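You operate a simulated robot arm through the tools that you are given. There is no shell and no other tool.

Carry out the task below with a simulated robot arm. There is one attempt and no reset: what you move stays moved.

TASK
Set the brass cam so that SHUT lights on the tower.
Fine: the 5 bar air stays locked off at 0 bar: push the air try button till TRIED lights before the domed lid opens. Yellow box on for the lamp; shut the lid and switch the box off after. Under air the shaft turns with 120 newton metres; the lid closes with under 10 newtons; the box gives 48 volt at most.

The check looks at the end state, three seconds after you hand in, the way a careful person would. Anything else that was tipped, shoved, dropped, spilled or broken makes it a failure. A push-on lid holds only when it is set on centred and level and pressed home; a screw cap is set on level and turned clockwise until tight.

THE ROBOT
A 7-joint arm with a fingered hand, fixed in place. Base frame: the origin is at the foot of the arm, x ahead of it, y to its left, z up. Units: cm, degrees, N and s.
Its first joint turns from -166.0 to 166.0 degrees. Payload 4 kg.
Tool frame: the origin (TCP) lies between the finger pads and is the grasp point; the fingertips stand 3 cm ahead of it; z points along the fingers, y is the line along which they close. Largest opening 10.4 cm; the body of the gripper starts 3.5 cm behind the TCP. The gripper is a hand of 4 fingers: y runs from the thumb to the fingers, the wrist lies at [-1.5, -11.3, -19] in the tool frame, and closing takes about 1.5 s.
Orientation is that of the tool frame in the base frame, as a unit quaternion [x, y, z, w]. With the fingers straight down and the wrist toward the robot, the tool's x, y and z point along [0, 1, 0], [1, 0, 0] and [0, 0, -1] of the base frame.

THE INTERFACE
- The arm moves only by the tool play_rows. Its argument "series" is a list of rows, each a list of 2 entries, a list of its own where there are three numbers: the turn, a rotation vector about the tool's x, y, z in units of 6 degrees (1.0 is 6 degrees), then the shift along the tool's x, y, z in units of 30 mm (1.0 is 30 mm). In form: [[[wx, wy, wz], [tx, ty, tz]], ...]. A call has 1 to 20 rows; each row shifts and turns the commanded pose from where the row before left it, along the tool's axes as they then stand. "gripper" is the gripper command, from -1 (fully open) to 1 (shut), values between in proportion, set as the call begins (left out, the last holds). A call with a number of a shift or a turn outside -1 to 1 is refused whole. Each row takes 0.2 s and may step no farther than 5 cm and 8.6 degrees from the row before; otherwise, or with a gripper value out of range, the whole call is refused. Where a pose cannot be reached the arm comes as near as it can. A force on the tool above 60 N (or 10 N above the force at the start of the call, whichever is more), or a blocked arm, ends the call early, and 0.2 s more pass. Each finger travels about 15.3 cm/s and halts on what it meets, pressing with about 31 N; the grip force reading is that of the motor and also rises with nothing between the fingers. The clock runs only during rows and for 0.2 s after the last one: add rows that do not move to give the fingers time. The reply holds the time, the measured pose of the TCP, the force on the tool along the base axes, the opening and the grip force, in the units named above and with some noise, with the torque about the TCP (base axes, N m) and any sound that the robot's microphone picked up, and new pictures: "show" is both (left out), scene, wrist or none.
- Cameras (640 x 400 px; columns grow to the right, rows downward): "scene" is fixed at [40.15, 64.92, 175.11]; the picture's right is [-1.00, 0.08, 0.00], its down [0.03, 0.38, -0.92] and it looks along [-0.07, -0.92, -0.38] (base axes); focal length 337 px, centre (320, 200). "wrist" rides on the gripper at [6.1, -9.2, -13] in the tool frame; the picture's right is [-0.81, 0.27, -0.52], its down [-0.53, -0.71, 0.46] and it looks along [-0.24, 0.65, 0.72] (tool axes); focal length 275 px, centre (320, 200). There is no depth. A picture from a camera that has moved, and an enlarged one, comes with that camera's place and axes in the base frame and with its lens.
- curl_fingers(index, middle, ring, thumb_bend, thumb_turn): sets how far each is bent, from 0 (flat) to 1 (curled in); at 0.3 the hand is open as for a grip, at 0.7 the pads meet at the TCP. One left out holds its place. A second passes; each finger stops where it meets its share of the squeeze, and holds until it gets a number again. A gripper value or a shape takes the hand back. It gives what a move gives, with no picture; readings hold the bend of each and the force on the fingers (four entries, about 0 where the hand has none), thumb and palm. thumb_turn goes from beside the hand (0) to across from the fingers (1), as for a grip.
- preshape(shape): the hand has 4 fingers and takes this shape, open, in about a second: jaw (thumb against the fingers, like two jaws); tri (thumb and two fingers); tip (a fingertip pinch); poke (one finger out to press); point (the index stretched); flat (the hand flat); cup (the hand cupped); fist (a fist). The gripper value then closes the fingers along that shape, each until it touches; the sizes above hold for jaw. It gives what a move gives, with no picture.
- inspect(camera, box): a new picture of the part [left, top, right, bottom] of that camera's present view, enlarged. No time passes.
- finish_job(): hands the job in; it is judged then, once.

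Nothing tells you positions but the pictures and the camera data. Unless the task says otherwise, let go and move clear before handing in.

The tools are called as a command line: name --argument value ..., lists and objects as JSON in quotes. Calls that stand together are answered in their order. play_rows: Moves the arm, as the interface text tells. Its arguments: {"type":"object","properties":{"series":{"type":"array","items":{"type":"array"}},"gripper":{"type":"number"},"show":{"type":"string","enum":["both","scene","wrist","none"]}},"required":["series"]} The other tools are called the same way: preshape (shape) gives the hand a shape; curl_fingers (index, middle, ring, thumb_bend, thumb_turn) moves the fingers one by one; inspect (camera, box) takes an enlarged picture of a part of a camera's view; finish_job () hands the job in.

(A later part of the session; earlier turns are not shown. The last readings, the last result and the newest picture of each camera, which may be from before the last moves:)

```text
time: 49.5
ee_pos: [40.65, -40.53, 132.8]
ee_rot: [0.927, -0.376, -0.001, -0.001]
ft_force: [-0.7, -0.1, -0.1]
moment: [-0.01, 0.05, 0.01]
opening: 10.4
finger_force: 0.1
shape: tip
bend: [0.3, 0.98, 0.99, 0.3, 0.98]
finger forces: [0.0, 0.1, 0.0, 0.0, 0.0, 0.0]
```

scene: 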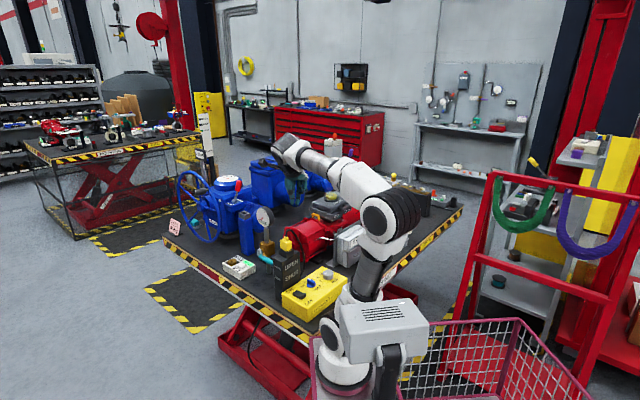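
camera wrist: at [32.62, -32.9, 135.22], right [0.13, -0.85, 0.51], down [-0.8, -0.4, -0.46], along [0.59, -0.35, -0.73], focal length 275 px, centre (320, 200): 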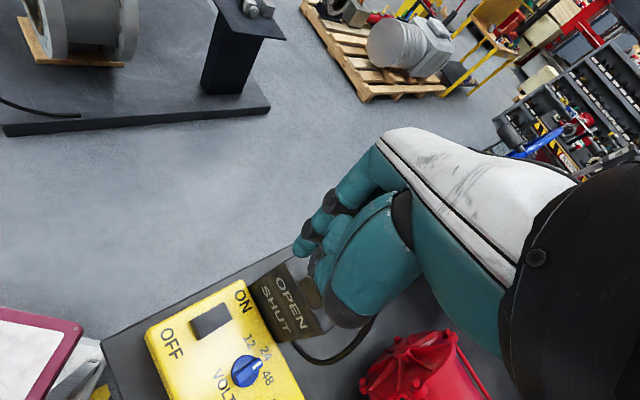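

The lid is a bevelled box on a flange, with the handle bar standing off its front edge. I'll carry the hand over above the handle, staying high, then tilt it.

play_rows --series '[[[0, 0, 0], [0.247, 0.95, 0]], [[0, 0, 0], [0.247, 0.95, 0]], [[0, 0, 0], [0.247, 0.95, 0]], [[0, 0, 0], [0.247, 0.95, 0]], [[0, 0, 0], [0.247, 0.95, 0]], [[0, 0, 0], [0.247, 0.95, 0]], [[0, 0, 0], [0.247, 0.95, 0]], [[0, 0, 0], [0.247, 0.95, 0]], [[0, 0, 0], [0.247, 0.95, 0]], [[0, 0, 0], [0.247, 0.95, 0]], [[0, 0, 0], [0.247, 0.95, 0]], [[0, 0, 0], [0.247, 0.95, 0]], [[0, 0, 0], [0.247, 0.95, 0]], [[0, 0, 0], [0.247, 0.95, 0]], [[0, 0, 0], [0.247, 0.95, 0]], [[0, 0, 0], [0.247, 0.95, 0]]]'

inspect --camera "wrist" --box '[100, 150, 400, 400]'

inspect --camera "scene" --box '[290, 130, 420, 240]'

```text
time: 52.9
ee_pos: [17.71, -81.57, 132.35]
ee_rot: [0.927, -0.374, 0.0, 0.0]
ft_force: [0.5, 1.1, 0.4]
moment: [-0.03, 0.04, -0.01]
opening: 10.38
finger_force: 0.0
shape: tip
bend: [0.3, 0.98, 0.99, 0.3, 0.98]
finger forces: [0.0, 0.0, 0.1, 0.0, 0.0, 0.0]
camera wrist: at [28.53, -79.26, 145.33], right [-0.77, 0.36, 0.52], down [0.11, 0.88, -0.45], along [-0.62, -0.29, -0.73], focal length 275 px, centre (320, 200)
```

scene: 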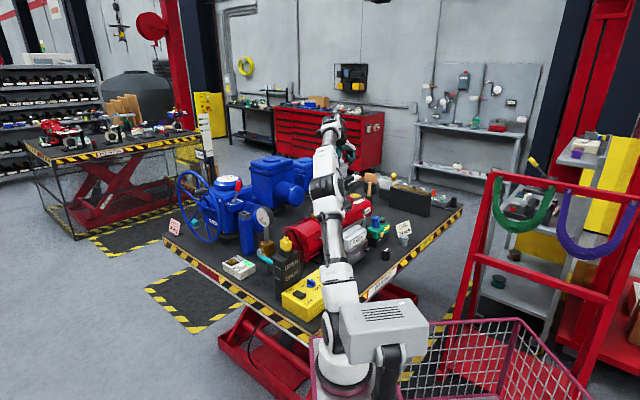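
wrist: 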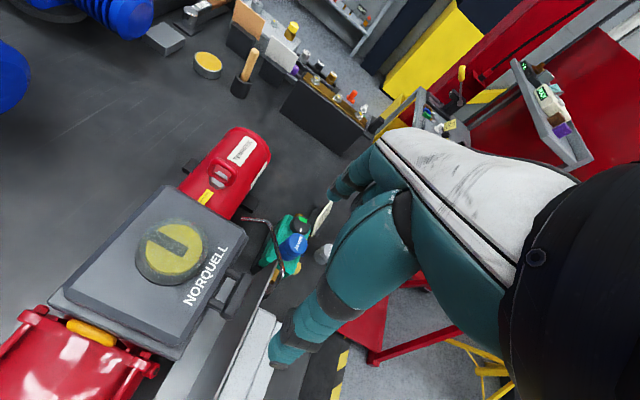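

```text
1.60 times, centred on (250, 275) of wrist
camera zoom: at [28.53, -79.26, 145.33], right [-0.77, 0.36, 0.52], down [0.11, 0.88, -0.45], along [-0.62, -0.29, -0.73], focal length 440 px, centre (432, 80)
```

zoom: 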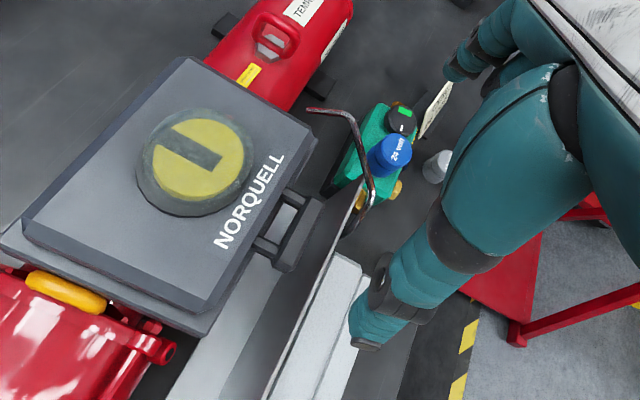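

```text
3.64 times, centred on (355, 185) of scene
camera zoom: at [40.15, 64.92, 175.11], right [-1.0, 0.08, 0.0], down [0.03, 0.38, -0.92], along [-0.07, -0.92, -0.38], focal length 1224 px, centre (193, 254)
```

zoom: 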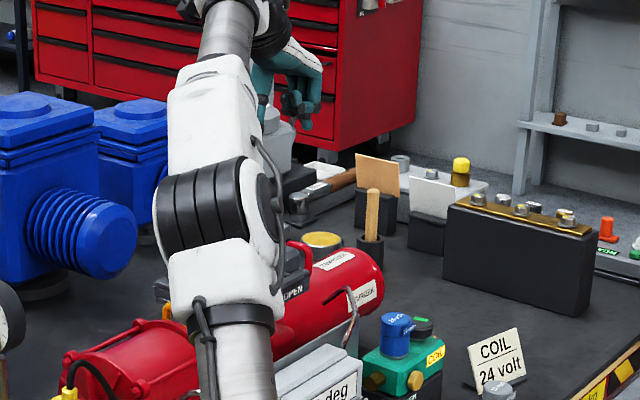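

The bar centre is at about [16.6, -82.4, 108.9]. It is 5.4 cm long, 2 cm in front of the lid edge, and runs along the tool's y axis. I'll tilt the hand 45° so the fingers come in from the front above.

play_rows --series '[[[0, 1, 0], [0, 0, 0]], [[0, 1, 0], [0, 0, 0]], [[0, 1, 0], [0, 0, 0]], [[0, 1, 0], [0, 0, 0]], [[0, 1, 0], [0, 0, 0]], [[0, 1, 0], [0, 0, 0]], [[0, 1, 0], [0, 0, 0]], [[0, 0.5, 0], [0, 0, 0]], [[0, 0, 0], [0, 0, 0]]]'

```text
time: 54.9
ee_pos: [17.43, -81.44, 132.71]
ee_rot: [0.856, -0.347, 0.354, 0.143]
ft_force: [-0.3, -0.3, -0.6]
moment: [-0.03, 0.0, -0.02]
opening: 10.41
finger_force: 0.1
shape: tip
bend: [0.3, 0.98, 0.99, 0.3, 0.98]
finger forces: [0.0, 0.0, 0.1, 0.1, 0.0, 0.1]
camera wrist: at [20.34, -71.56, 146.22], right [-0.87, 0.46, -0.21], down [0.46, 0.55, -0.7], along [-0.2, -0.7, -0.69], focal length 275 px, centre (320, 200)
```

scene: 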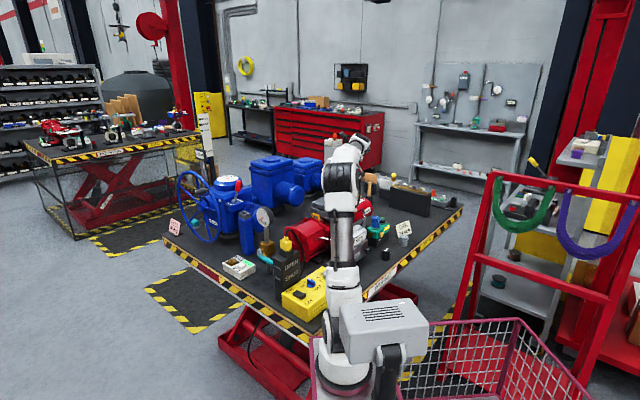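
wrist: 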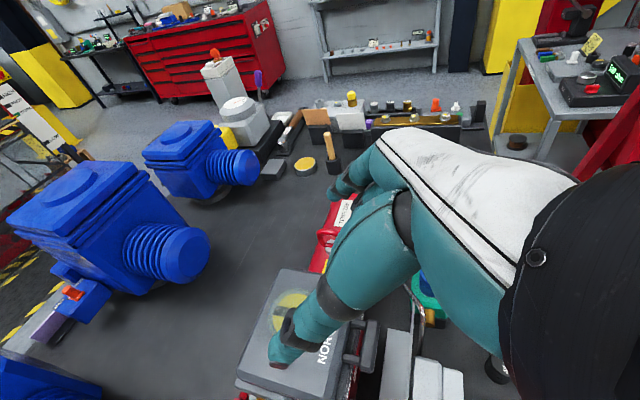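

play_rows --series '[[[0, 0, 0], [-0.82, 0.067, 0.33]], [[0, 0, 0], [-0.82, 0.067, 0.33]], [[0, 0, 0], [-0.82, 0.067, 0.33]], [[0, 0, 0], [-0.82, 0.067, 0.33]], [[0, 0, 0], [-0.82, 0.067, 0.33]], [[0, 0, 0], [-0.82, 0.067, 0.33]], [[0, 0, 0], [-0.82, 0.067, 0.33]]]'

inspect --camera "wrist" --box '[200, 150, 440, 390]'

inspect --camera "scene" --box '[300, 160, 400, 250]'

```text
time: 56.5
ee_pos: [11.09, -77.58, 115.71]
ee_rot: [0.857, -0.347, 0.354, 0.142]
ft_force: [0.2, 0.2, -0.3]
moment: [-0.02, 0.02, 0.03]
opening: 10.39
finger_force: 0.1
shape: tip
bend: [0.3, 0.98, 0.99, 0.3, 0.98]
finger forces: [0.0, 0.0, 0.1, 0.1, 0.0, 0.0]
camera wrist: at [14.18, -67.53, 129.18], right [-0.87, 0.46, -0.21], down [0.46, 0.55, -0.7], along [-0.2, -0.7, -0.69], focal length 275 px, centre (320, 200)
```

scene: 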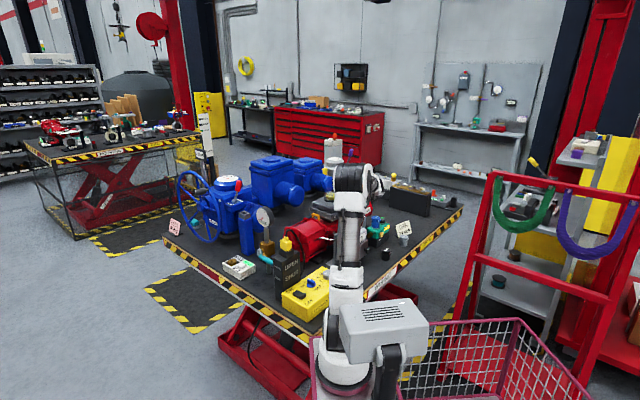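
wrist: 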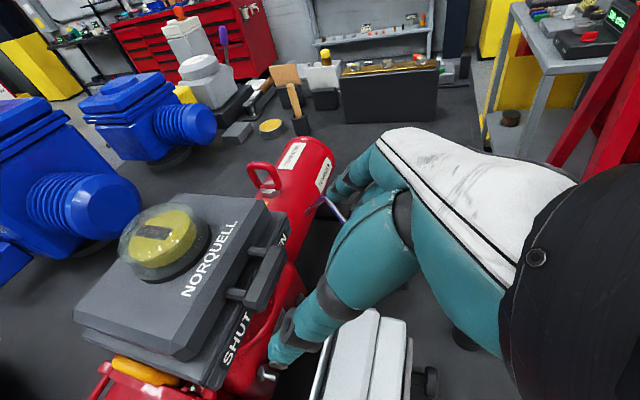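

```text
1.67 times, centred on (320, 270) of wrist
camera zoom: at [14.18, -67.53, 129.18], right [-0.87, 0.46, -0.21], down [0.46, 0.55, -0.7], along [-0.2, -0.7, -0.69], focal length 459 px, centre (320, 83)
```

zoom: 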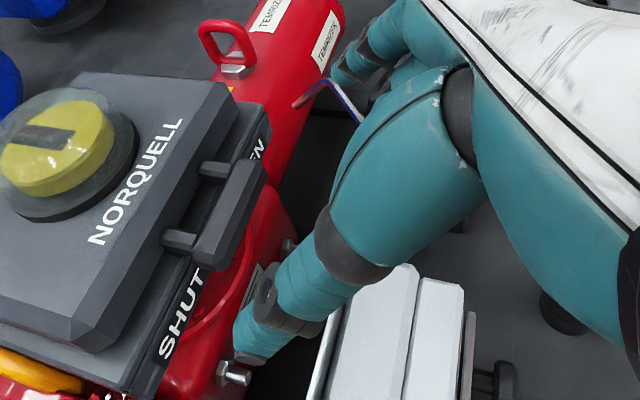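

```text
4.44 times, centred on (350, 205) of scene
camera zoom: at [40.15, 64.92, 175.11], right [-1.0, 0.08, 0.0], down [0.03, 0.38, -0.92], along [-0.07, -0.92, -0.38], focal length 1496 px, centre (187, 178)
```

zoom: 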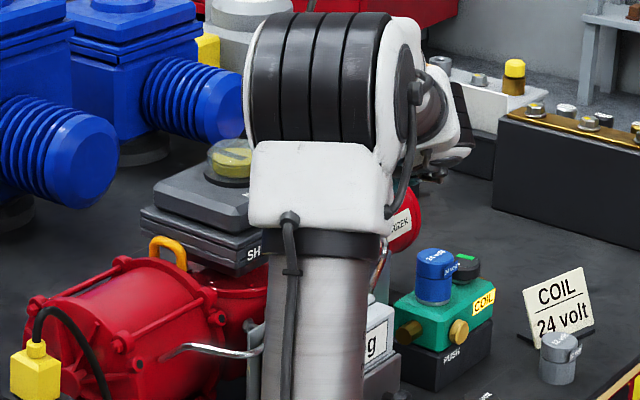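

I have a clear view of the handle now. I'll close most of the distance along the tool axis with the thumb and index straddling the bar ends, then look again.

play_rows --series '[[[0, 0, 0], [-0.045, -0.022, 0.5]], [[0, 0, 0], [-0.045, -0.022, 0.5]], [[0, 0, 0], [-0.045, -0.022, 0.5]], [[0, 0, 0], [-0.045, -0.022, 0.4]], [[0, 0, 0], [0, 0, 0]]]'

inspect --camera "wrist" --box '[200, 150, 440, 390]'

inspect --camera "scene" --box '[310, 170, 400, 250]'

```text
time: 57.7
ee_pos: [14.11, -79.71, 111.28]
ee_rot: [0.856, -0.347, 0.355, 0.143]
ft_force: [-1.4, 0.0, 0.2]
moment: [-0.06, -0.03, -0.02]
opening: 10.38
finger_force: 0.0
shape: tip
bend: [0.3, 0.98, 0.99, 0.3, 0.98]
finger forces: [0.1, 0.1, 0.1, 0.1, 0.1, 0.0]
camera wrist: at [17.06, -69.84, 124.79], right [-0.87, 0.46, -0.21], down [0.46, 0.55, -0.7], along [-0.2, -0.7, -0.69], focal length 275 px, centre (320, 200)
```

scene: 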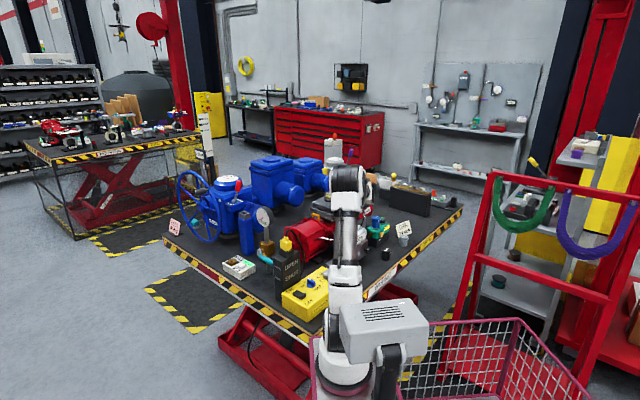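
wrist: 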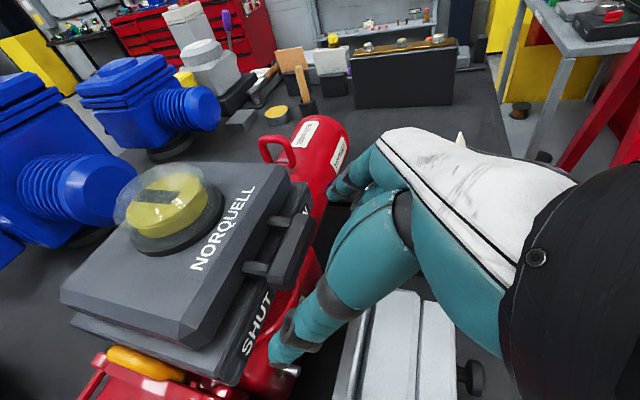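

```text
1.67 times, centred on (320, 270) of wrist
camera zoom: at [17.06, -69.84, 124.79], right [-0.87, 0.46, -0.21], down [0.46, 0.55, -0.7], along [-0.2, -0.7, -0.69], focal length 459 px, centre (320, 83)
```

zoom: 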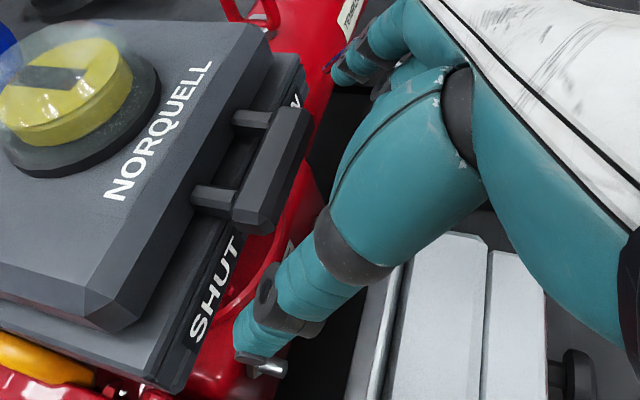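

```text
5.00 times, centred on (355, 210) of scene
camera zoom: at [40.15, 64.92, 175.11], right [-1.0, 0.08, 0.0], down [0.03, 0.38, -0.92], along [-0.07, -0.92, -0.38], focal length 1683 px, centre (145, 150)
```

zoom: 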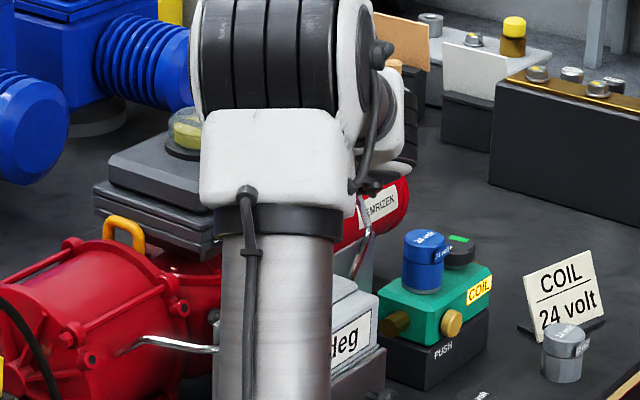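

The bar centre checks out again at [16.4, -82.4, 108.9]. I'll advance the last 2 cm, then part-close the pinch so I can check centring before squeezing.

play_rows --series '[[[0, 0, 0], [0, 0.055, 0.32]], [[0, 0, 0], [0, 0.055, 0.32]], [[0, 0, 0], [0, 0, 0]]]' --show "none"

play_rows --series '[[[0, 0, 0], [0, 0, 0]], [[0, 0, 0], [0, 0, 0]], [[0, 0, 0], [0, 0, 0]], [[0, 0, 0], [0, 0, 0]]]' --gripper -0.3 --show "none"

inspect --camera "wrist" --box '[220, 150, 420, 350]'

```text
time: 58.5
ee_pos: [14.86, -80.96, 109.96]
ee_rot: [0.856, -0.346, 0.355, 0.143]
ft_force: [-0.2, -0.4, 0.3]
moment: [0.03, 0.03, 0.01]
opening: 10.36
finger_force: 0.0
shape: tip
bend: [0.3, 0.98, 0.99, 0.3, 0.98]
finger forces: [0.0, 0.0, 0.0, 0.0, 0.0, 0.1]
```

```text
time: 59.5
ee_pos: [14.9, -81.0, 110.0]
ee_rot: [0.856, -0.347, 0.355, 0.142]
ft_force: [0.2, -0.1, 0.1]
moment: [0.02, 0.01, 0.01]
opening: 6.76
finger_force: 0.1
shape: tip
bend: [0.29, 0.98, 0.99, 0.62, 1.0]
finger forces: [0.0, 0.0, 0.1, 0.0, 0.0, 0.0]
```

```text
2.00 times, centred on (320, 250) of wrist
camera zoom: at [17.76, -71.03, 123.45], right [-0.87, 0.46, -0.21], down [0.46, 0.55, -0.7], along [-0.2, -0.7, -0.69], focal length 551 px, centre (320, 100)
```

zoom: 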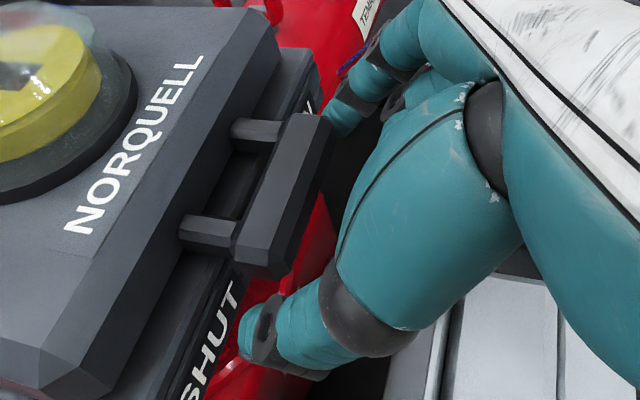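

play_rows --series '[[[0, 0, 0], [0, 0, 0]], [[0, 0, 0], [0, 0, 0]], [[0, 0, 0], [0, 0, 0]], [[0, 0, 0], [0, 0, 0]]]' --show "none"

inspect --camera "wrist" --box '[270, 170, 390, 290]'

```text
time: 60.5
ee_pos: [14.78, -80.93, 109.96]
ee_rot: [0.856, -0.348, 0.354, 0.142]
ft_force: [0.2, -0.5, 0.3]
moment: [-0.02, 0.03, 0.01]
opening: 6.81
finger_force: 0.0
shape: tip
bend: [0.29, 0.98, 0.99, 0.62, 1.0]
finger forces: [0.0, 0.0, 0.0, 0.0, 0.0, 0.0]
```

```text
3.33 times, centred on (330, 230) of wrist
camera zoom: at [17.76, -71.03, 123.45], right [-0.87, 0.46, -0.21], down [0.46, 0.55, -0.7], along [-0.2, -0.7, -0.69], focal length 918 px, centre (287, 100)
```

zoom: 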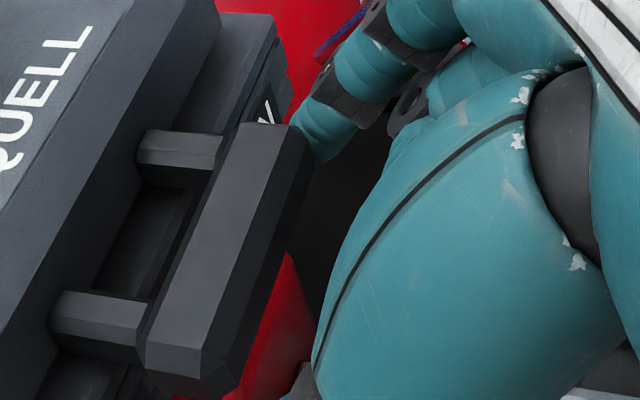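

play_rows --series '[[[0, 0, 0], [0, 0.2, 0]], [[0, 0, 0], [0, 0, 0]], [[0, 0, 0], [0, 0, 0]]]' --gripper -0.2 --show "none"

inspect --camera "wrist" --box '[240, 170, 400, 330]'

```text
time: 61.3
ee_pos: [14.44, -81.48, 109.83]
ee_rot: [0.857, -0.347, 0.354, 0.143]
ft_force: [-0.1, 0.8, -0.2]
moment: [-0.01, 0.0, 0.03]
opening: 6.34
finger_force: 0.1
shape: tip
bend: [0.3, 0.98, 0.99, 0.64, 1.0]
finger forces: [0.0, 0.0, 0.0, 0.0, 1.0, 0.0]
```

```text
2.50 times, centred on (320, 250) of wrist
camera zoom: at [17.38, -71.44, 123.37], right [-0.87, 0.46, -0.21], down [0.46, 0.55, -0.7], along [-0.2, -0.7, -0.69], focal length 688 px, centre (320, 75)
```

zoom: 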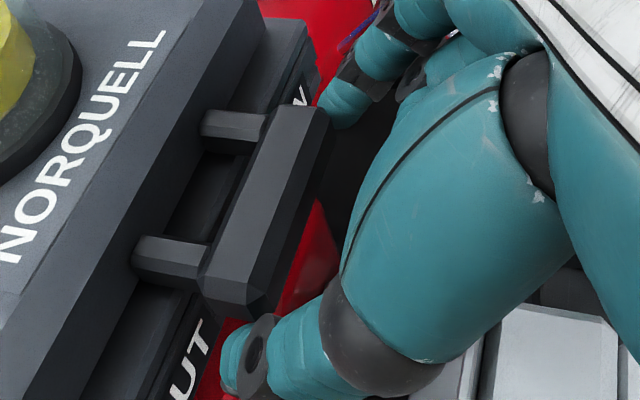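

The thumb is lightly touching one end of the bar, but the index hasn't moved in. I'll bring the index in on its own, gently.

curl_fingers --index 0.45

inspect --camera "wrist" --box '[240, 170, 400, 330]'

```text
time: 62.3
ee_pos: [14.41, -81.42, 109.96]
ee_rot: [0.856, -0.347, 0.354, 0.143]
ft_force: [-0.3, -0.1, -0.4]
moment: [0.02, -0.02, 0.03]
opening: 6.53
finger_force: 0.3
shape: fingers
bend: [0.45, 0.98, 0.99, 0.64, 1.0]
finger forces: [0.0, 0.0, 0.0, 0.1, 1.0, 0.1]
```

```text
2.50 times, centred on (320, 250) of wrist
camera zoom: at [17.38, -71.44, 123.38], right [-0.87, 0.46, -0.21], down [0.46, 0.55, -0.7], along [-0.2, -0.7, -0.69], focal length 688 px, centre (320, 75)
```

zoom: 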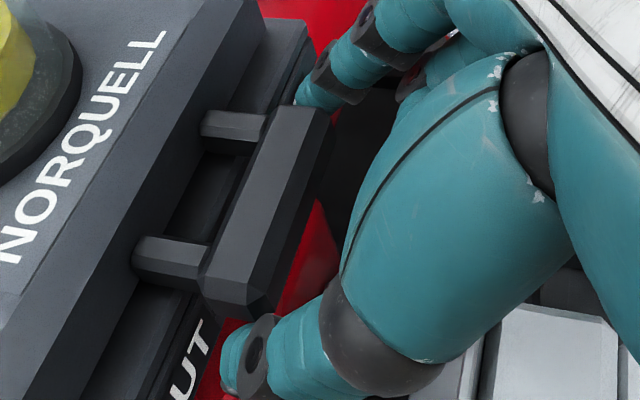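

Pinching the ends is not closing well. A better way is to slide the thumb horizontally under the bar from the front, other fingers folded, and lift the lid with the thumb from beneath. I'll open, back away and reorient at a safe height.

curl_fingers --index 0.3 --thumb_bend 0.3

play_rows --series '[[[0, 0, 0], [0, 0, -0.5]], [[0, 0, 0], [0, 0, -0.8]], [[0, 0, 0], [0, 0, -0.8]], [[0, 0, 0], [0, 0, -0.8]], [[0, 0, 0], [0.5, 0, -0.7]], [[0, 0, 0], [0.6, 0, -0.6]], [[0, 0, 0], [0.6, 0, -0.6]], [[0, 0, 0], [0.6, 0, -0.6]]]'

inspect --camera "wrist" --box '[100, 150, 400, 400]'

```text
time: 63.3
ee_pos: [14.55, -81.4, 109.8]
ee_rot: [0.857, -0.347, 0.354, 0.142]
ft_force: [0.6, -0.1, 0.3]
moment: [-0.02, 0.0, 0.0]
opening: 10.24
finger_force: 0.0
shape: fingers
bend: [0.3, 0.98, 0.99, 0.3, 1.0]
finger forces: [0.0, 0.0, 0.0, 0.0, 0.1, 0.0]
```

```text
time: 65.1
ee_pos: [9.61, -76.77, 126.36]
ee_rot: [0.857, -0.347, 0.354, 0.142]
ft_force: [-0.3, -0.1, 0.2]
moment: [0.03, 0.0, 0.0]
opening: 10.27
finger_force: 0.0
shape: fingers
bend: [0.3, 0.98, 0.99, 0.3, 1.0]
finger forces: [0.0, 0.0, 0.0, 0.0, 0.0, 0.0]
camera wrist: at [12.59, -66.78, 139.81], right [-0.87, 0.46, -0.21], down [0.46, 0.55, -0.7], along [-0.2, -0.7, -0.69], focal length 275 px, centre (320, 200)
```

scene: 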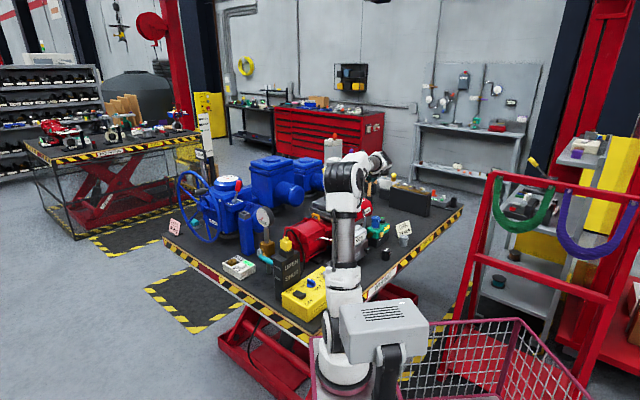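
wrist: 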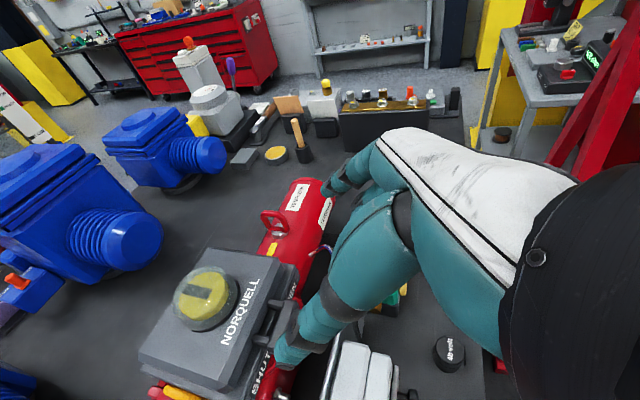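

```text
1.60 times, centred on (250, 275) of wrist
camera zoom: at [12.59, -66.78, 139.81], right [-0.87, 0.46, -0.21], down [0.46, 0.55, -0.7], along [-0.2, -0.7, -0.69], focal length 440 px, centre (432, 80)
```

zoom: 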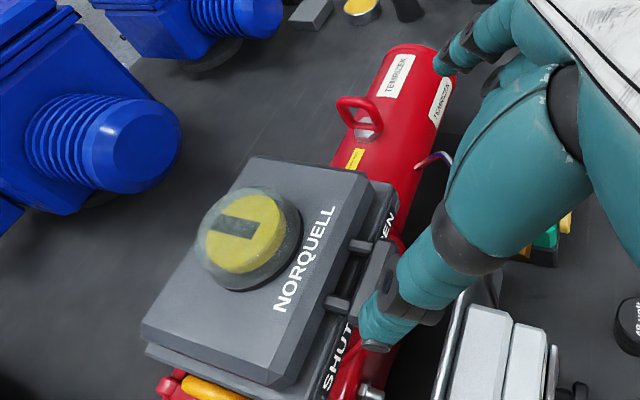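

play_rows --series '[[[0, -1, 0], [0, 0, 0]], [[0, -1, 0], [0, 0, 0]], [[0, -1, 0], [0, 0, 0]], [[0, -1, 0], [0, 0, 0]], [[0, -1, 0], [0, 0, 0]], [[0, -1, 0], [0, 0, 0]], [[0, -1, 0], [0, 0, 0]], [[0, -0.5, 0], [0, 0, 0]], [[0, 0, -1], [0, 0, 0]], [[0, 0, -1], [0, 0, 0]], [[0, 0, -1], [0, 0, 0]], [[0, 0, -1], [0, 0, 0]], [[0, 0, -1], [0, 0, 0]], [[0, 0, -1], [0, 0, 0]], [[0, 0, -1], [0, 0, 0]], [[0, 0, -1], [0, 0, 0]], [[0, 0, -1], [0, 0, 0]], [[0, 0, -1], [0, 0, 0]], [[0, 0, -1], [0, 0, 0]], [[0, 0, -1], [0, 0, 0]]]' --show "none"

play_rows --series '[[[0, 0, -1], [0, 0, 0]], [[0, 0, -1], [0, 0, 0]], [[0, 0, -1], [0, 0, 0]], [[-1, 0, 0], [0, 0, 0]], [[-1, 0, 0], [0, 0, 0]], [[-1, 0, 0], [0, 0, 0]], [[-1, 0, 0], [0, 0, 0]], [[-1, 0, 0], [0, 0, 0]], [[-1, 0, 0], [0, 0, 0]], [[-1, 0, 0], [0, 0, 0]], [[-0.5, 0, 0], [0, 0, 0]], [[0, 0, 0], [0, 0, 0]]]'

```text
time: 69.3
ee_pos: [9.59, -76.77, 126.18]
ee_rot: [0.97, 0.243, 0.0, -0.001]
ft_force: [0.3, 0.8, -0.4]
moment: [0.01, 0.01, -0.02]
opening: 10.27
finger_force: 0.0
shape: fingers
bend: [0.3, 0.98, 0.99, 0.3, 1.0]
finger forces: [0.0, 0.0, 0.0, 0.0, 0.1, 0.0]
```

```text
time: 71.9
ee_pos: [9.64, -76.79, 126.17]
ee_rot: [0.851, 0.36, 0.15, 0.352]
ft_force: [0.0, 0.6, -1.1]
moment: [0.0, -0.01, -0.02]
opening: 10.24
finger_force: 0.1
shape: fingers
bend: [0.3, 0.98, 0.99, 0.3, 1.0]
finger forces: [0.0, 0.1, 0.0, 0.1, 0.1, 0.0]
camera wrist: at [2.75, -61.47, 128.87], right [-0.69, -0.46, 0.56], down [-0.5, -0.25, -0.83], along [0.53, -0.85, -0.06], focal length 275 px, centre (320, 200)
```

scene: 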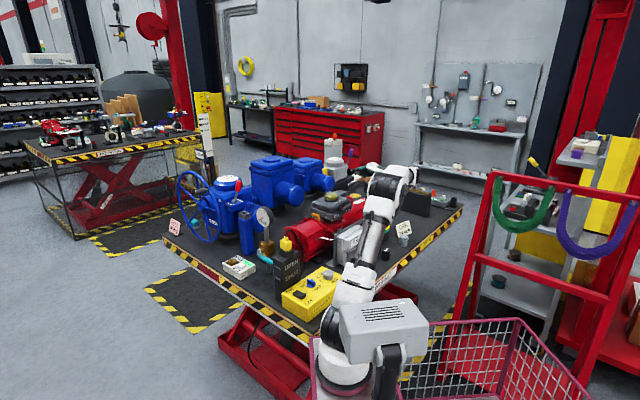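
wrist: 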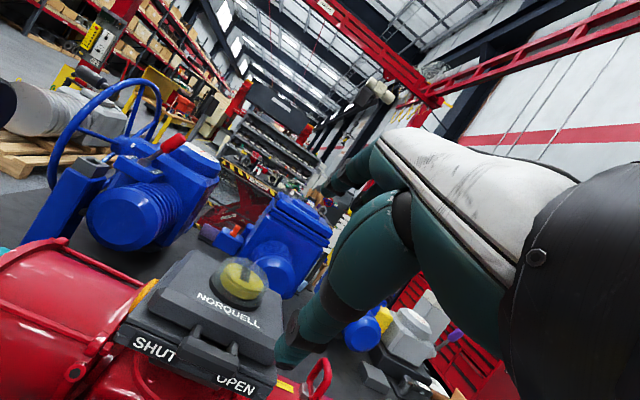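

Now I have a frontal view of the lid. I'll fold the index too, leaving only the thumb out, and look at the thumb against the handle.

curl_fingers --index 1.0 --middle 1.0 --ring 1.0 --thumb_bend 0.5

inspect --camera "wrist" --box '[100, 180, 420, 400]'

inspect --camera "scene" --box '[310, 150, 410, 250]'

```text
time: 72.9
ee_pos: [9.53, -76.87, 126.2]
ee_rot: [0.851, 0.36, 0.15, 0.352]
ft_force: [0.3, 0.2, 0.0]
moment: [0.0, -0.01, 0.0]
opening: 5.52
finger_force: 0.0
shape: fingers
bend: [1.0, 1.0, 1.0, 0.5, 1.0]
finger forces: [0.0, 0.1, 0.1, 0.0, 0.0, 0.0]
```

```text
1.82 times, centred on (260, 290) of wrist
camera zoom: at [2.75, -61.48, 128.88], right [-0.69, -0.46, 0.56], down [-0.5, -0.25, -0.83], along [0.53, -0.85, -0.06], focal length 500 px, centre (429, 36)
```

zoom: 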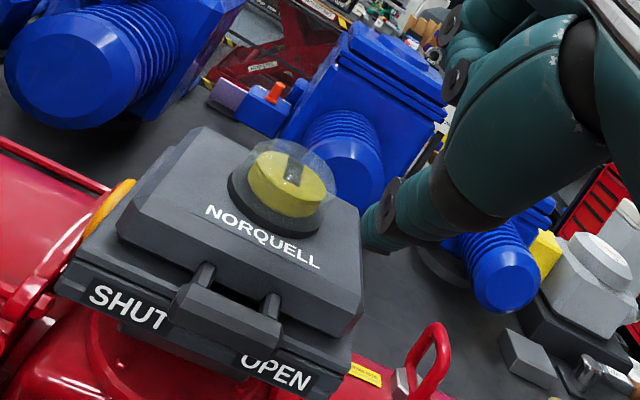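

```text
4.00 times, centred on (360, 200) of scene
camera zoom: at [40.15, 64.92, 175.11], right [-1.0, 0.08, 0.0], down [0.03, 0.38, -0.92], along [-0.07, -0.92, -0.38], focal length 1347 px, centre (160, 200)
```

zoom: 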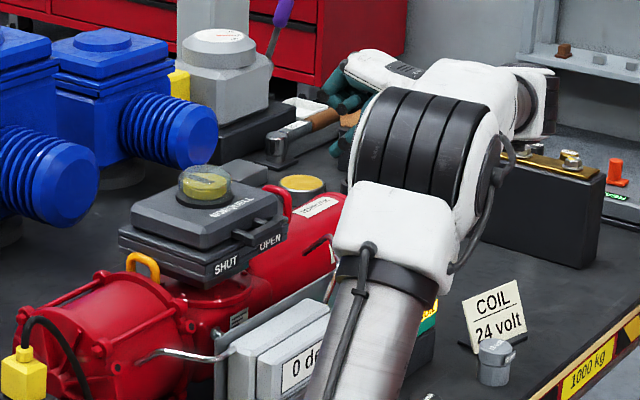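

curl_fingers --thumb_bend 0.7

inspect --camera "wrist" --box '[240, 130, 480, 330]'

inspect --camera "scene" --box '[375, 150, 435, 210]'

```text
time: 73.9
ee_pos: [9.65, -76.76, 126.21]
ee_rot: [0.851, 0.36, 0.15, 0.351]
ft_force: [0.0, 0.5, 0.1]
moment: [0.03, 0.0, 0.0]
opening: 4.64
finger_force: 0.0
shape: fingers
bend: [1.0, 1.0, 1.0, 0.7, 1.0]
finger forces: [0.0, 0.0, 0.1, 0.1, 0.1, 0.0]
```

```text
2.00 times, centred on (360, 230) of wrist
camera zoom: at [2.75, -61.48, 128.88], right [-0.69, -0.46, 0.56], down [-0.5, -0.25, -0.83], along [0.53, -0.85, -0.06], focal length 551 px, centre (240, 140)
```

zoom: 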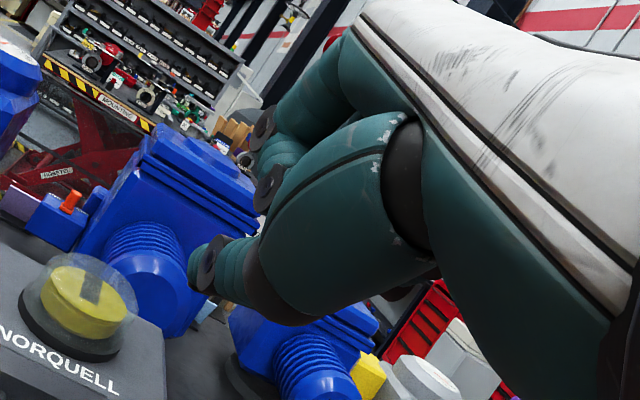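

```text
6.67 times, centred on (405, 180) of scene
camera zoom: at [40.15, 64.92, 175.11], right [-1.0, 0.08, 0.0], down [0.03, 0.38, -0.92], along [-0.07, -0.92, -0.38], focal length 2244 px, centre (-247, 333)
```

zoom: 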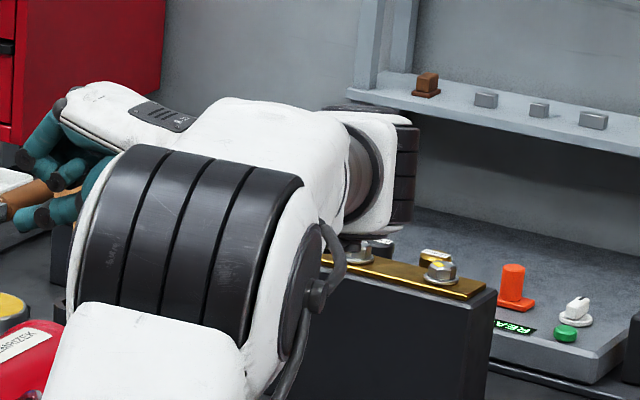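

inspect --camera "scene" --box '[350, 150, 410, 210]'

```text
6.67 times, centred on (380, 180) of scene
camera zoom: at [40.15, 64.92, 175.11], right [-1.0, 0.08, 0.0], down [0.03, 0.38, -0.92], along [-0.07, -0.92, -0.38], focal length 2244 px, centre (-80, 333)
```

zoom: 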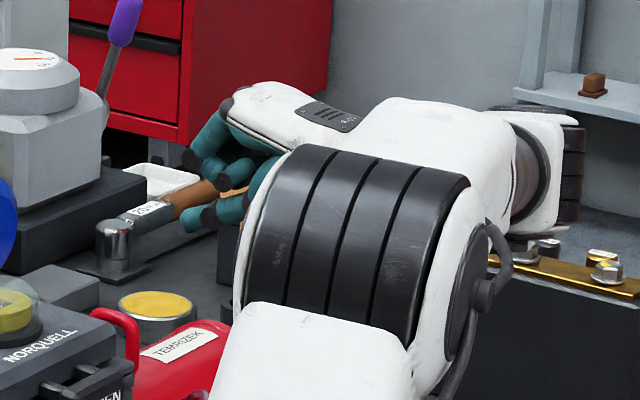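

The thumb now points level toward the lid, which is just what's needed to slip under the bar. I'll tilt 6° more and come down to about 4.5 cm in front of the handle, a little below bar height.

play_rows --series '[[[-1, 0, 0], [0, 0, 0]], [[0, 0, 0], [-0.015, -0.57, 0.62]], [[0, 0, 0], [-0.015, -0.57, 0.62]], [[0, 0, 0], [-0.015, -0.57, 0.62]], [[0, 0, 0], [-0.015, -0.57, 0.62]], [[0, 0, 0], [-0.015, -0.57, 0.62]], [[0, 0, 0], [-0.015, -0.57, 0.62]], [[0, 0, 0], [0, -0.285, 0.31]], [[0, 0, 0], [0, 0, 0]]]'

inspect --camera "wrist" --box '[140, 150, 420, 400]'

inspect --camera "scene" --box '[310, 170, 410, 250]'

```text
time: 75.9
ee_pos: [11.35, -78.6, 110.03]
ee_rot: [0.832, 0.352, 0.168, 0.395]
ft_force: [0.0, -0.4, 0.0]
moment: [0.01, 0.0, 0.03]
opening: 4.62
finger_force: 0.0
shape: fingers
bend: [1.0, 1.0, 1.0, 0.7, 1.0]
finger forces: [0.1, 0.1, 0.0, 0.1, 0.0, 0.1]
camera wrist: at [4.26, -63.17, 110.92], right [-0.73, -0.42, 0.54], down [-0.44, -0.31, -0.84], along [0.53, -0.85, 0.04], focal length 275 px, centre (320, 200)
```

scene: 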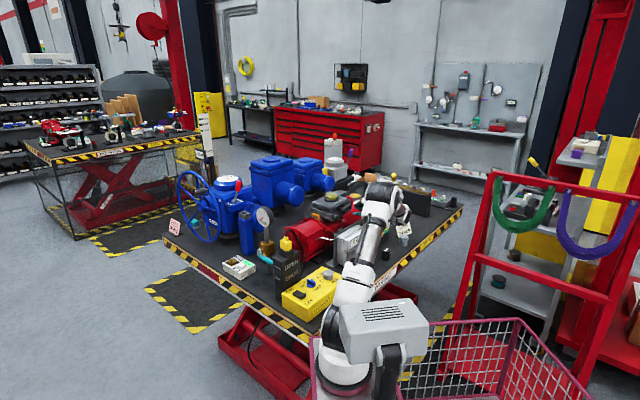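
wrist: 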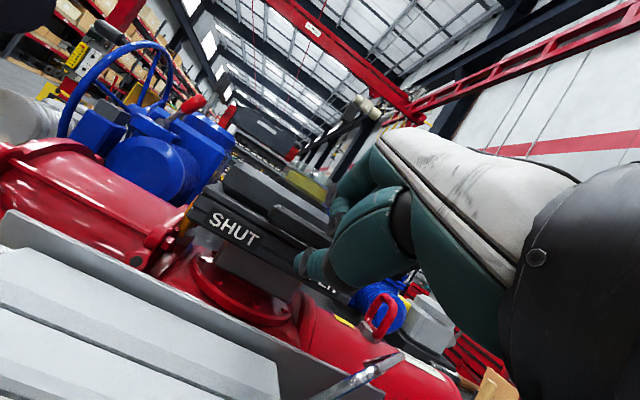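

```text
1.60 times, centred on (280, 275) of wrist
camera zoom: at [4.26, -63.17, 110.92], right [-0.73, -0.42, 0.54], down [-0.44, -0.31, -0.84], along [0.53, -0.85, 0.04], focal length 440 px, centre (384, 80)
```

zoom: 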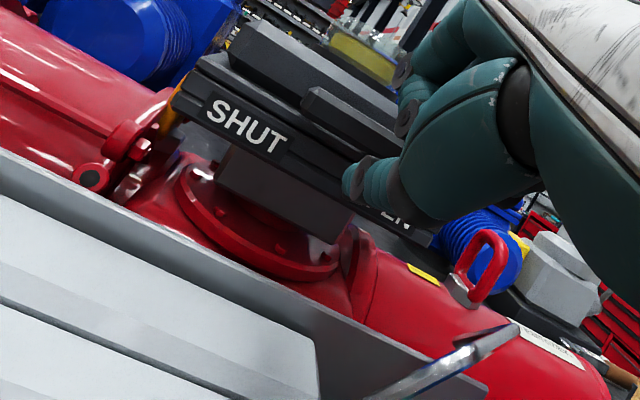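

```text
5.00 times, centred on (360, 210) of scene
camera zoom: at [40.15, 64.92, 175.11], right [-1.0, 0.08, 0.0], down [0.03, 0.38, -0.92], along [-0.07, -0.92, -0.38], focal length 1683 px, centre (120, 150)
```

zoom: 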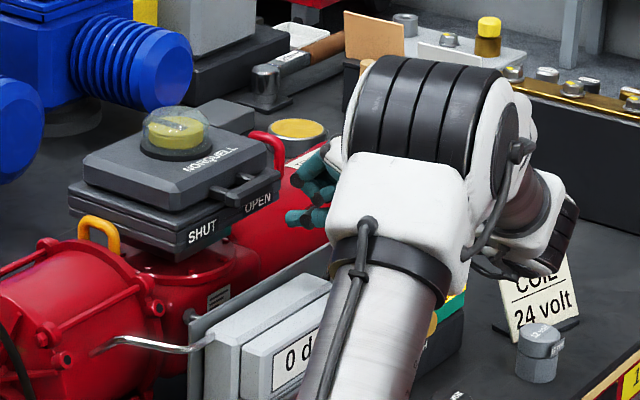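

The thumb tip is 4.6 cm in front of the bar and in line with its middle. I'll drop 0.8 cm and slide forward 4 cm, then check before going fully under.

play_rows --series '[[[0, 0, 0], [0, -0.207, 0.169]], [[0, 0, 0], [0, 0.211, 0.258]], [[0, 0, 0], [0, 0.211, 0.258]], [[0, 0, 0], [0, 0.211, 0.258]], [[0, 0, 0], [0, 0.211, 0.258]], [[0, 0, 0], [0, 0, 0]]]' --show "none"

inspect --camera "wrist" --box '[220, 150, 420, 330]'

inspect --camera "scene" --box '[330, 180, 390, 230]'

```text
time: 77.3
ee_pos: [14.11, -81.36, 109.34]
ee_rot: [0.832, 0.352, 0.168, 0.396]
ft_force: [0.7, -0.9, 0.8]
moment: [0.0, -0.01, 0.0]
opening: 4.62
finger_force: 0.0
shape: fingers
bend: [1.0, 1.0, 1.0, 0.7, 1.0]
finger forces: [0.0, 0.0, 0.1, 0.0, 0.0, 0.0]
```

```text
2.22 times, centred on (320, 240) of wrist
camera zoom: at [7.01, -65.97, 110.27], right [-0.73, -0.42, 0.54], down [-0.44, -0.31, -0.84], along [0.53, -0.85, 0.04], focal length 612 px, centre (320, 111)
```

zoom: 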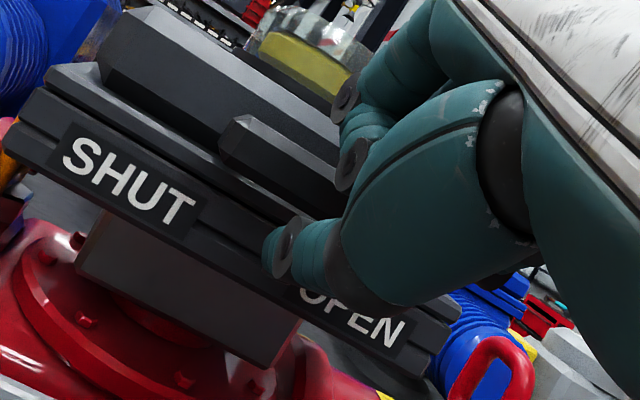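

```text
8.00 times, centred on (360, 205) of scene
camera zoom: at [40.15, 64.92, 175.11], right [-1.0, 0.08, 0.0], down [0.03, 0.38, -0.92], along [-0.07, -0.92, -0.38], focal length 2693 px, centre (0, 160)
```

zoom: 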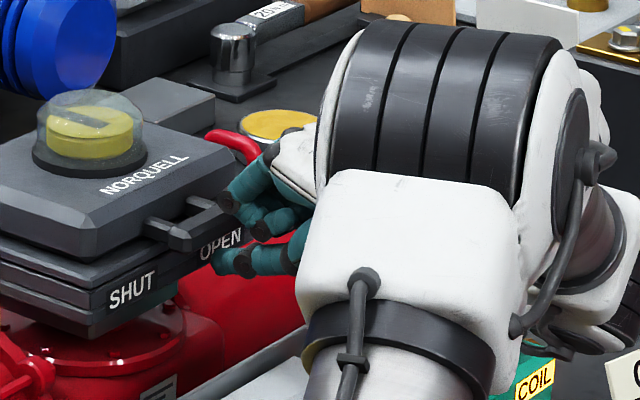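

Both views agree with my estimates. The thumb tip is about 0.7 cm short of the bar's centreline and 1 cm below its underside. I'll rise slightly to keep the folded knuckle clear of the lid, then slide 1.3 cm under the bar.

play_rows --series '[[[0, 0, 0], [0, 0.103, -0.084]], [[0, 0, 0], [0, 0.091, 0.112]], [[0, 0, 0], [0, 0.091, 0.112]], [[0, 0, 0], [0, 0.091, 0.112]], [[0, 0, 0], [0, 0, 0]]]' --show "none"

inspect --camera "wrist" --box '[220, 150, 420, 330]'

inspect --camera "scene" --box '[330, 180, 390, 230]'

```text
time: 78.5
ee_pos: [14.99, -82.47, 109.66]
ee_rot: [0.831, 0.351, 0.168, 0.396]
ft_force: [-1.1, 0.7, -1.7]
moment: [0.01, 0.02, 0.01]
opening: 4.65
finger_force: 1.4
shape: fingers
bend: [1.0, 1.0, 1.0, 0.68, 1.0]
finger forces: [0.0, 0.1, 0.1, 0.0, 1.9, 0.1]
```

```text
2.22 times, centred on (320, 240) of wrist
camera zoom: at [7.91, -66.91, 110.67], right [-0.73, -0.42, 0.54], down [-0.44, -0.31, -0.84], along [0.53, -0.85, 0.04], focal length 612 px, centre (320, 111)
```

zoom: 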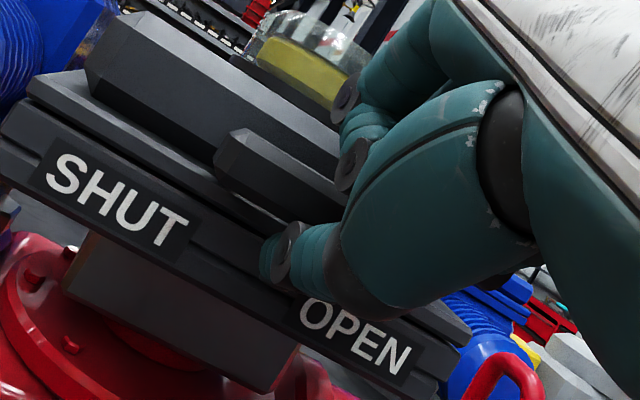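

```text
8.00 times, centred on (360, 205) of scene
camera zoom: at [40.15, 64.92, 175.11], right [-1.0, 0.08, 0.0], down [0.03, 0.38, -0.92], along [-0.07, -0.92, -0.38], focal length 2693 px, centre (0, 160)
```

zoom: 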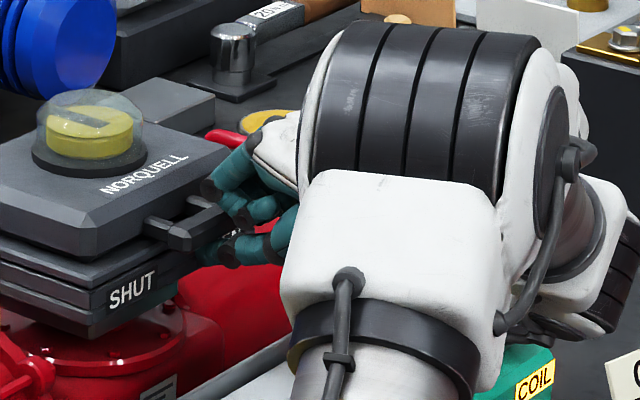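

The thumb has met the underside of the bar (1.9 N, pushing down on the hand). I'll lift slowly and watch whether the lid comes up.

play_rows --series '[[[0, 0, 0], [0, 0.1, -0.04]], [[0, 0, 0], [0, 0.085, -0.065]], [[0, 0, 0], [0, 0.085, -0.065]], [[0, 0, 0], [0, 0, 0]]]' --show "none"

inspect --camera "wrist" --box '[220, 150, 420, 330]'

inspect --camera "scene" --box '[320, 170, 390, 230]'

```text
time: 79.5
ee_pos: [14.94, -82.61, 110.62]
ee_rot: [0.831, 0.352, 0.17, 0.395]
ft_force: [-0.4, 1.6, -2.4]
moment: [0.0, -0.01, 0.01]
opening: 4.71
finger_force: 0.2
shape: fingers
bend: [1.0, 1.0, 1.0, 0.69, 1.0]
finger forces: [0.1, 0.0, 0.0, 0.0, 1.6, 0.0]
```

```text
2.22 times, centred on (320, 240) of wrist
camera zoom: at [7.94, -67.01, 111.59], right [-0.73, -0.42, 0.54], down [-0.44, -0.31, -0.84], along [0.53, -0.85, 0.04], focal length 612 px, centre (320, 111)
```

zoom: 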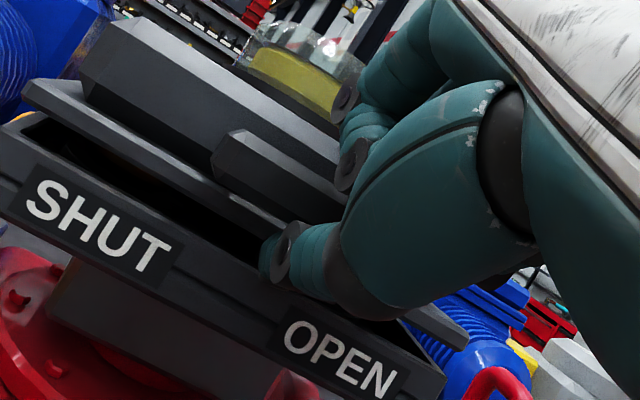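

```text
6.67 times, centred on (355, 200) of scene
camera zoom: at [40.15, 64.92, 175.11], right [-1.0, 0.08, 0.0], down [0.03, 0.38, -0.92], along [-0.07, -0.92, -0.38], focal length 2244 px, centre (87, 200)
```

zoom: 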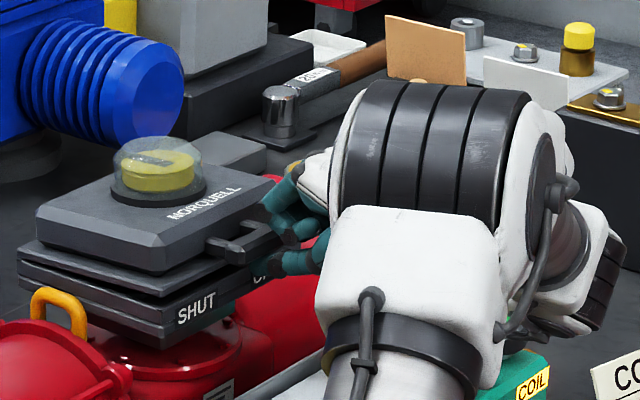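

The lid is lifting; a dark gap shows between lid and base, and it swings about the back edge. I'll continue along the arc.

play_rows --series '[[[0, 0, 0], [0, 0.199, -0.126]], [[0, 0, 0], [0, 0.199, -0.126]], [[0, 0, 0], [0, 0.248, -0.119]], [[0, 0, 0], [0, 0.248, -0.119]], [[0, 0, 0], [0, 0, 0]]]' --show "none"

inspect --camera "wrist" --box '[180, 130, 420, 330]'

inspect --camera "scene" --box '[320, 170, 390, 230]'

```text
time: 80.7
ee_pos: [15.49, -82.8, 113.52]
ee_rot: [0.832, 0.351, 0.169, 0.395]
ft_force: [0.1, -0.3, -0.9]
moment: [-0.02, 0.03, 0.01]
opening: 4.68
finger_force: 0.0
shape: fingers
bend: [1.0, 1.0, 1.0, 0.69, 1.0]
finger forces: [0.1, 0.1, 0.0, 0.0, 1.3, 0.0]
```

```text
2.00 times, centred on (300, 230) of wrist
camera zoom: at [8.4, -67.34, 114.54], right [-0.73, -0.42, 0.54], down [-0.44, -0.31, -0.84], along [0.53, -0.85, 0.04], focal length 551 px, centre (360, 140)
```

zoom: 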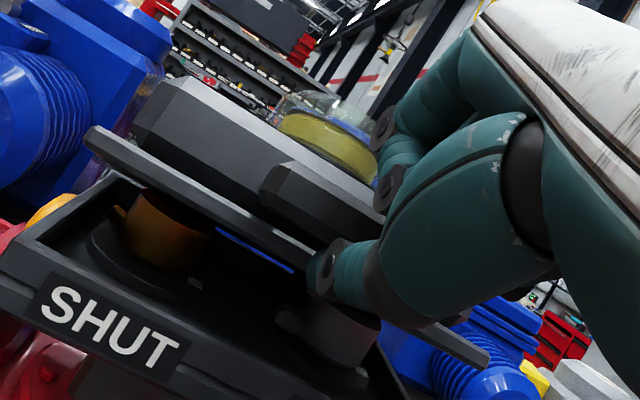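

```text
6.67 times, centred on (355, 200) of scene
camera zoom: at [40.15, 64.92, 175.11], right [-1.0, 0.08, 0.0], down [0.03, 0.38, -0.92], along [-0.07, -0.92, -0.38], focal length 2244 px, centre (87, 200)
```

zoom: 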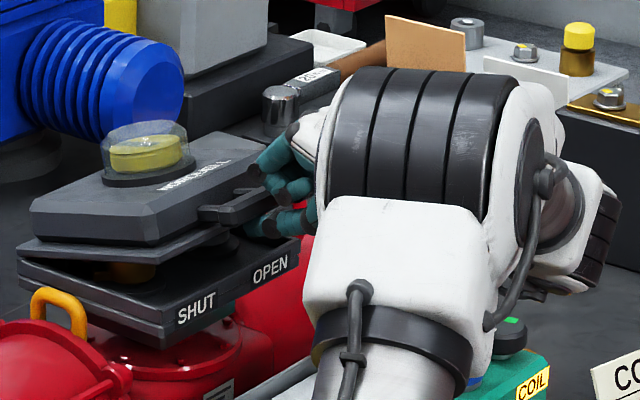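

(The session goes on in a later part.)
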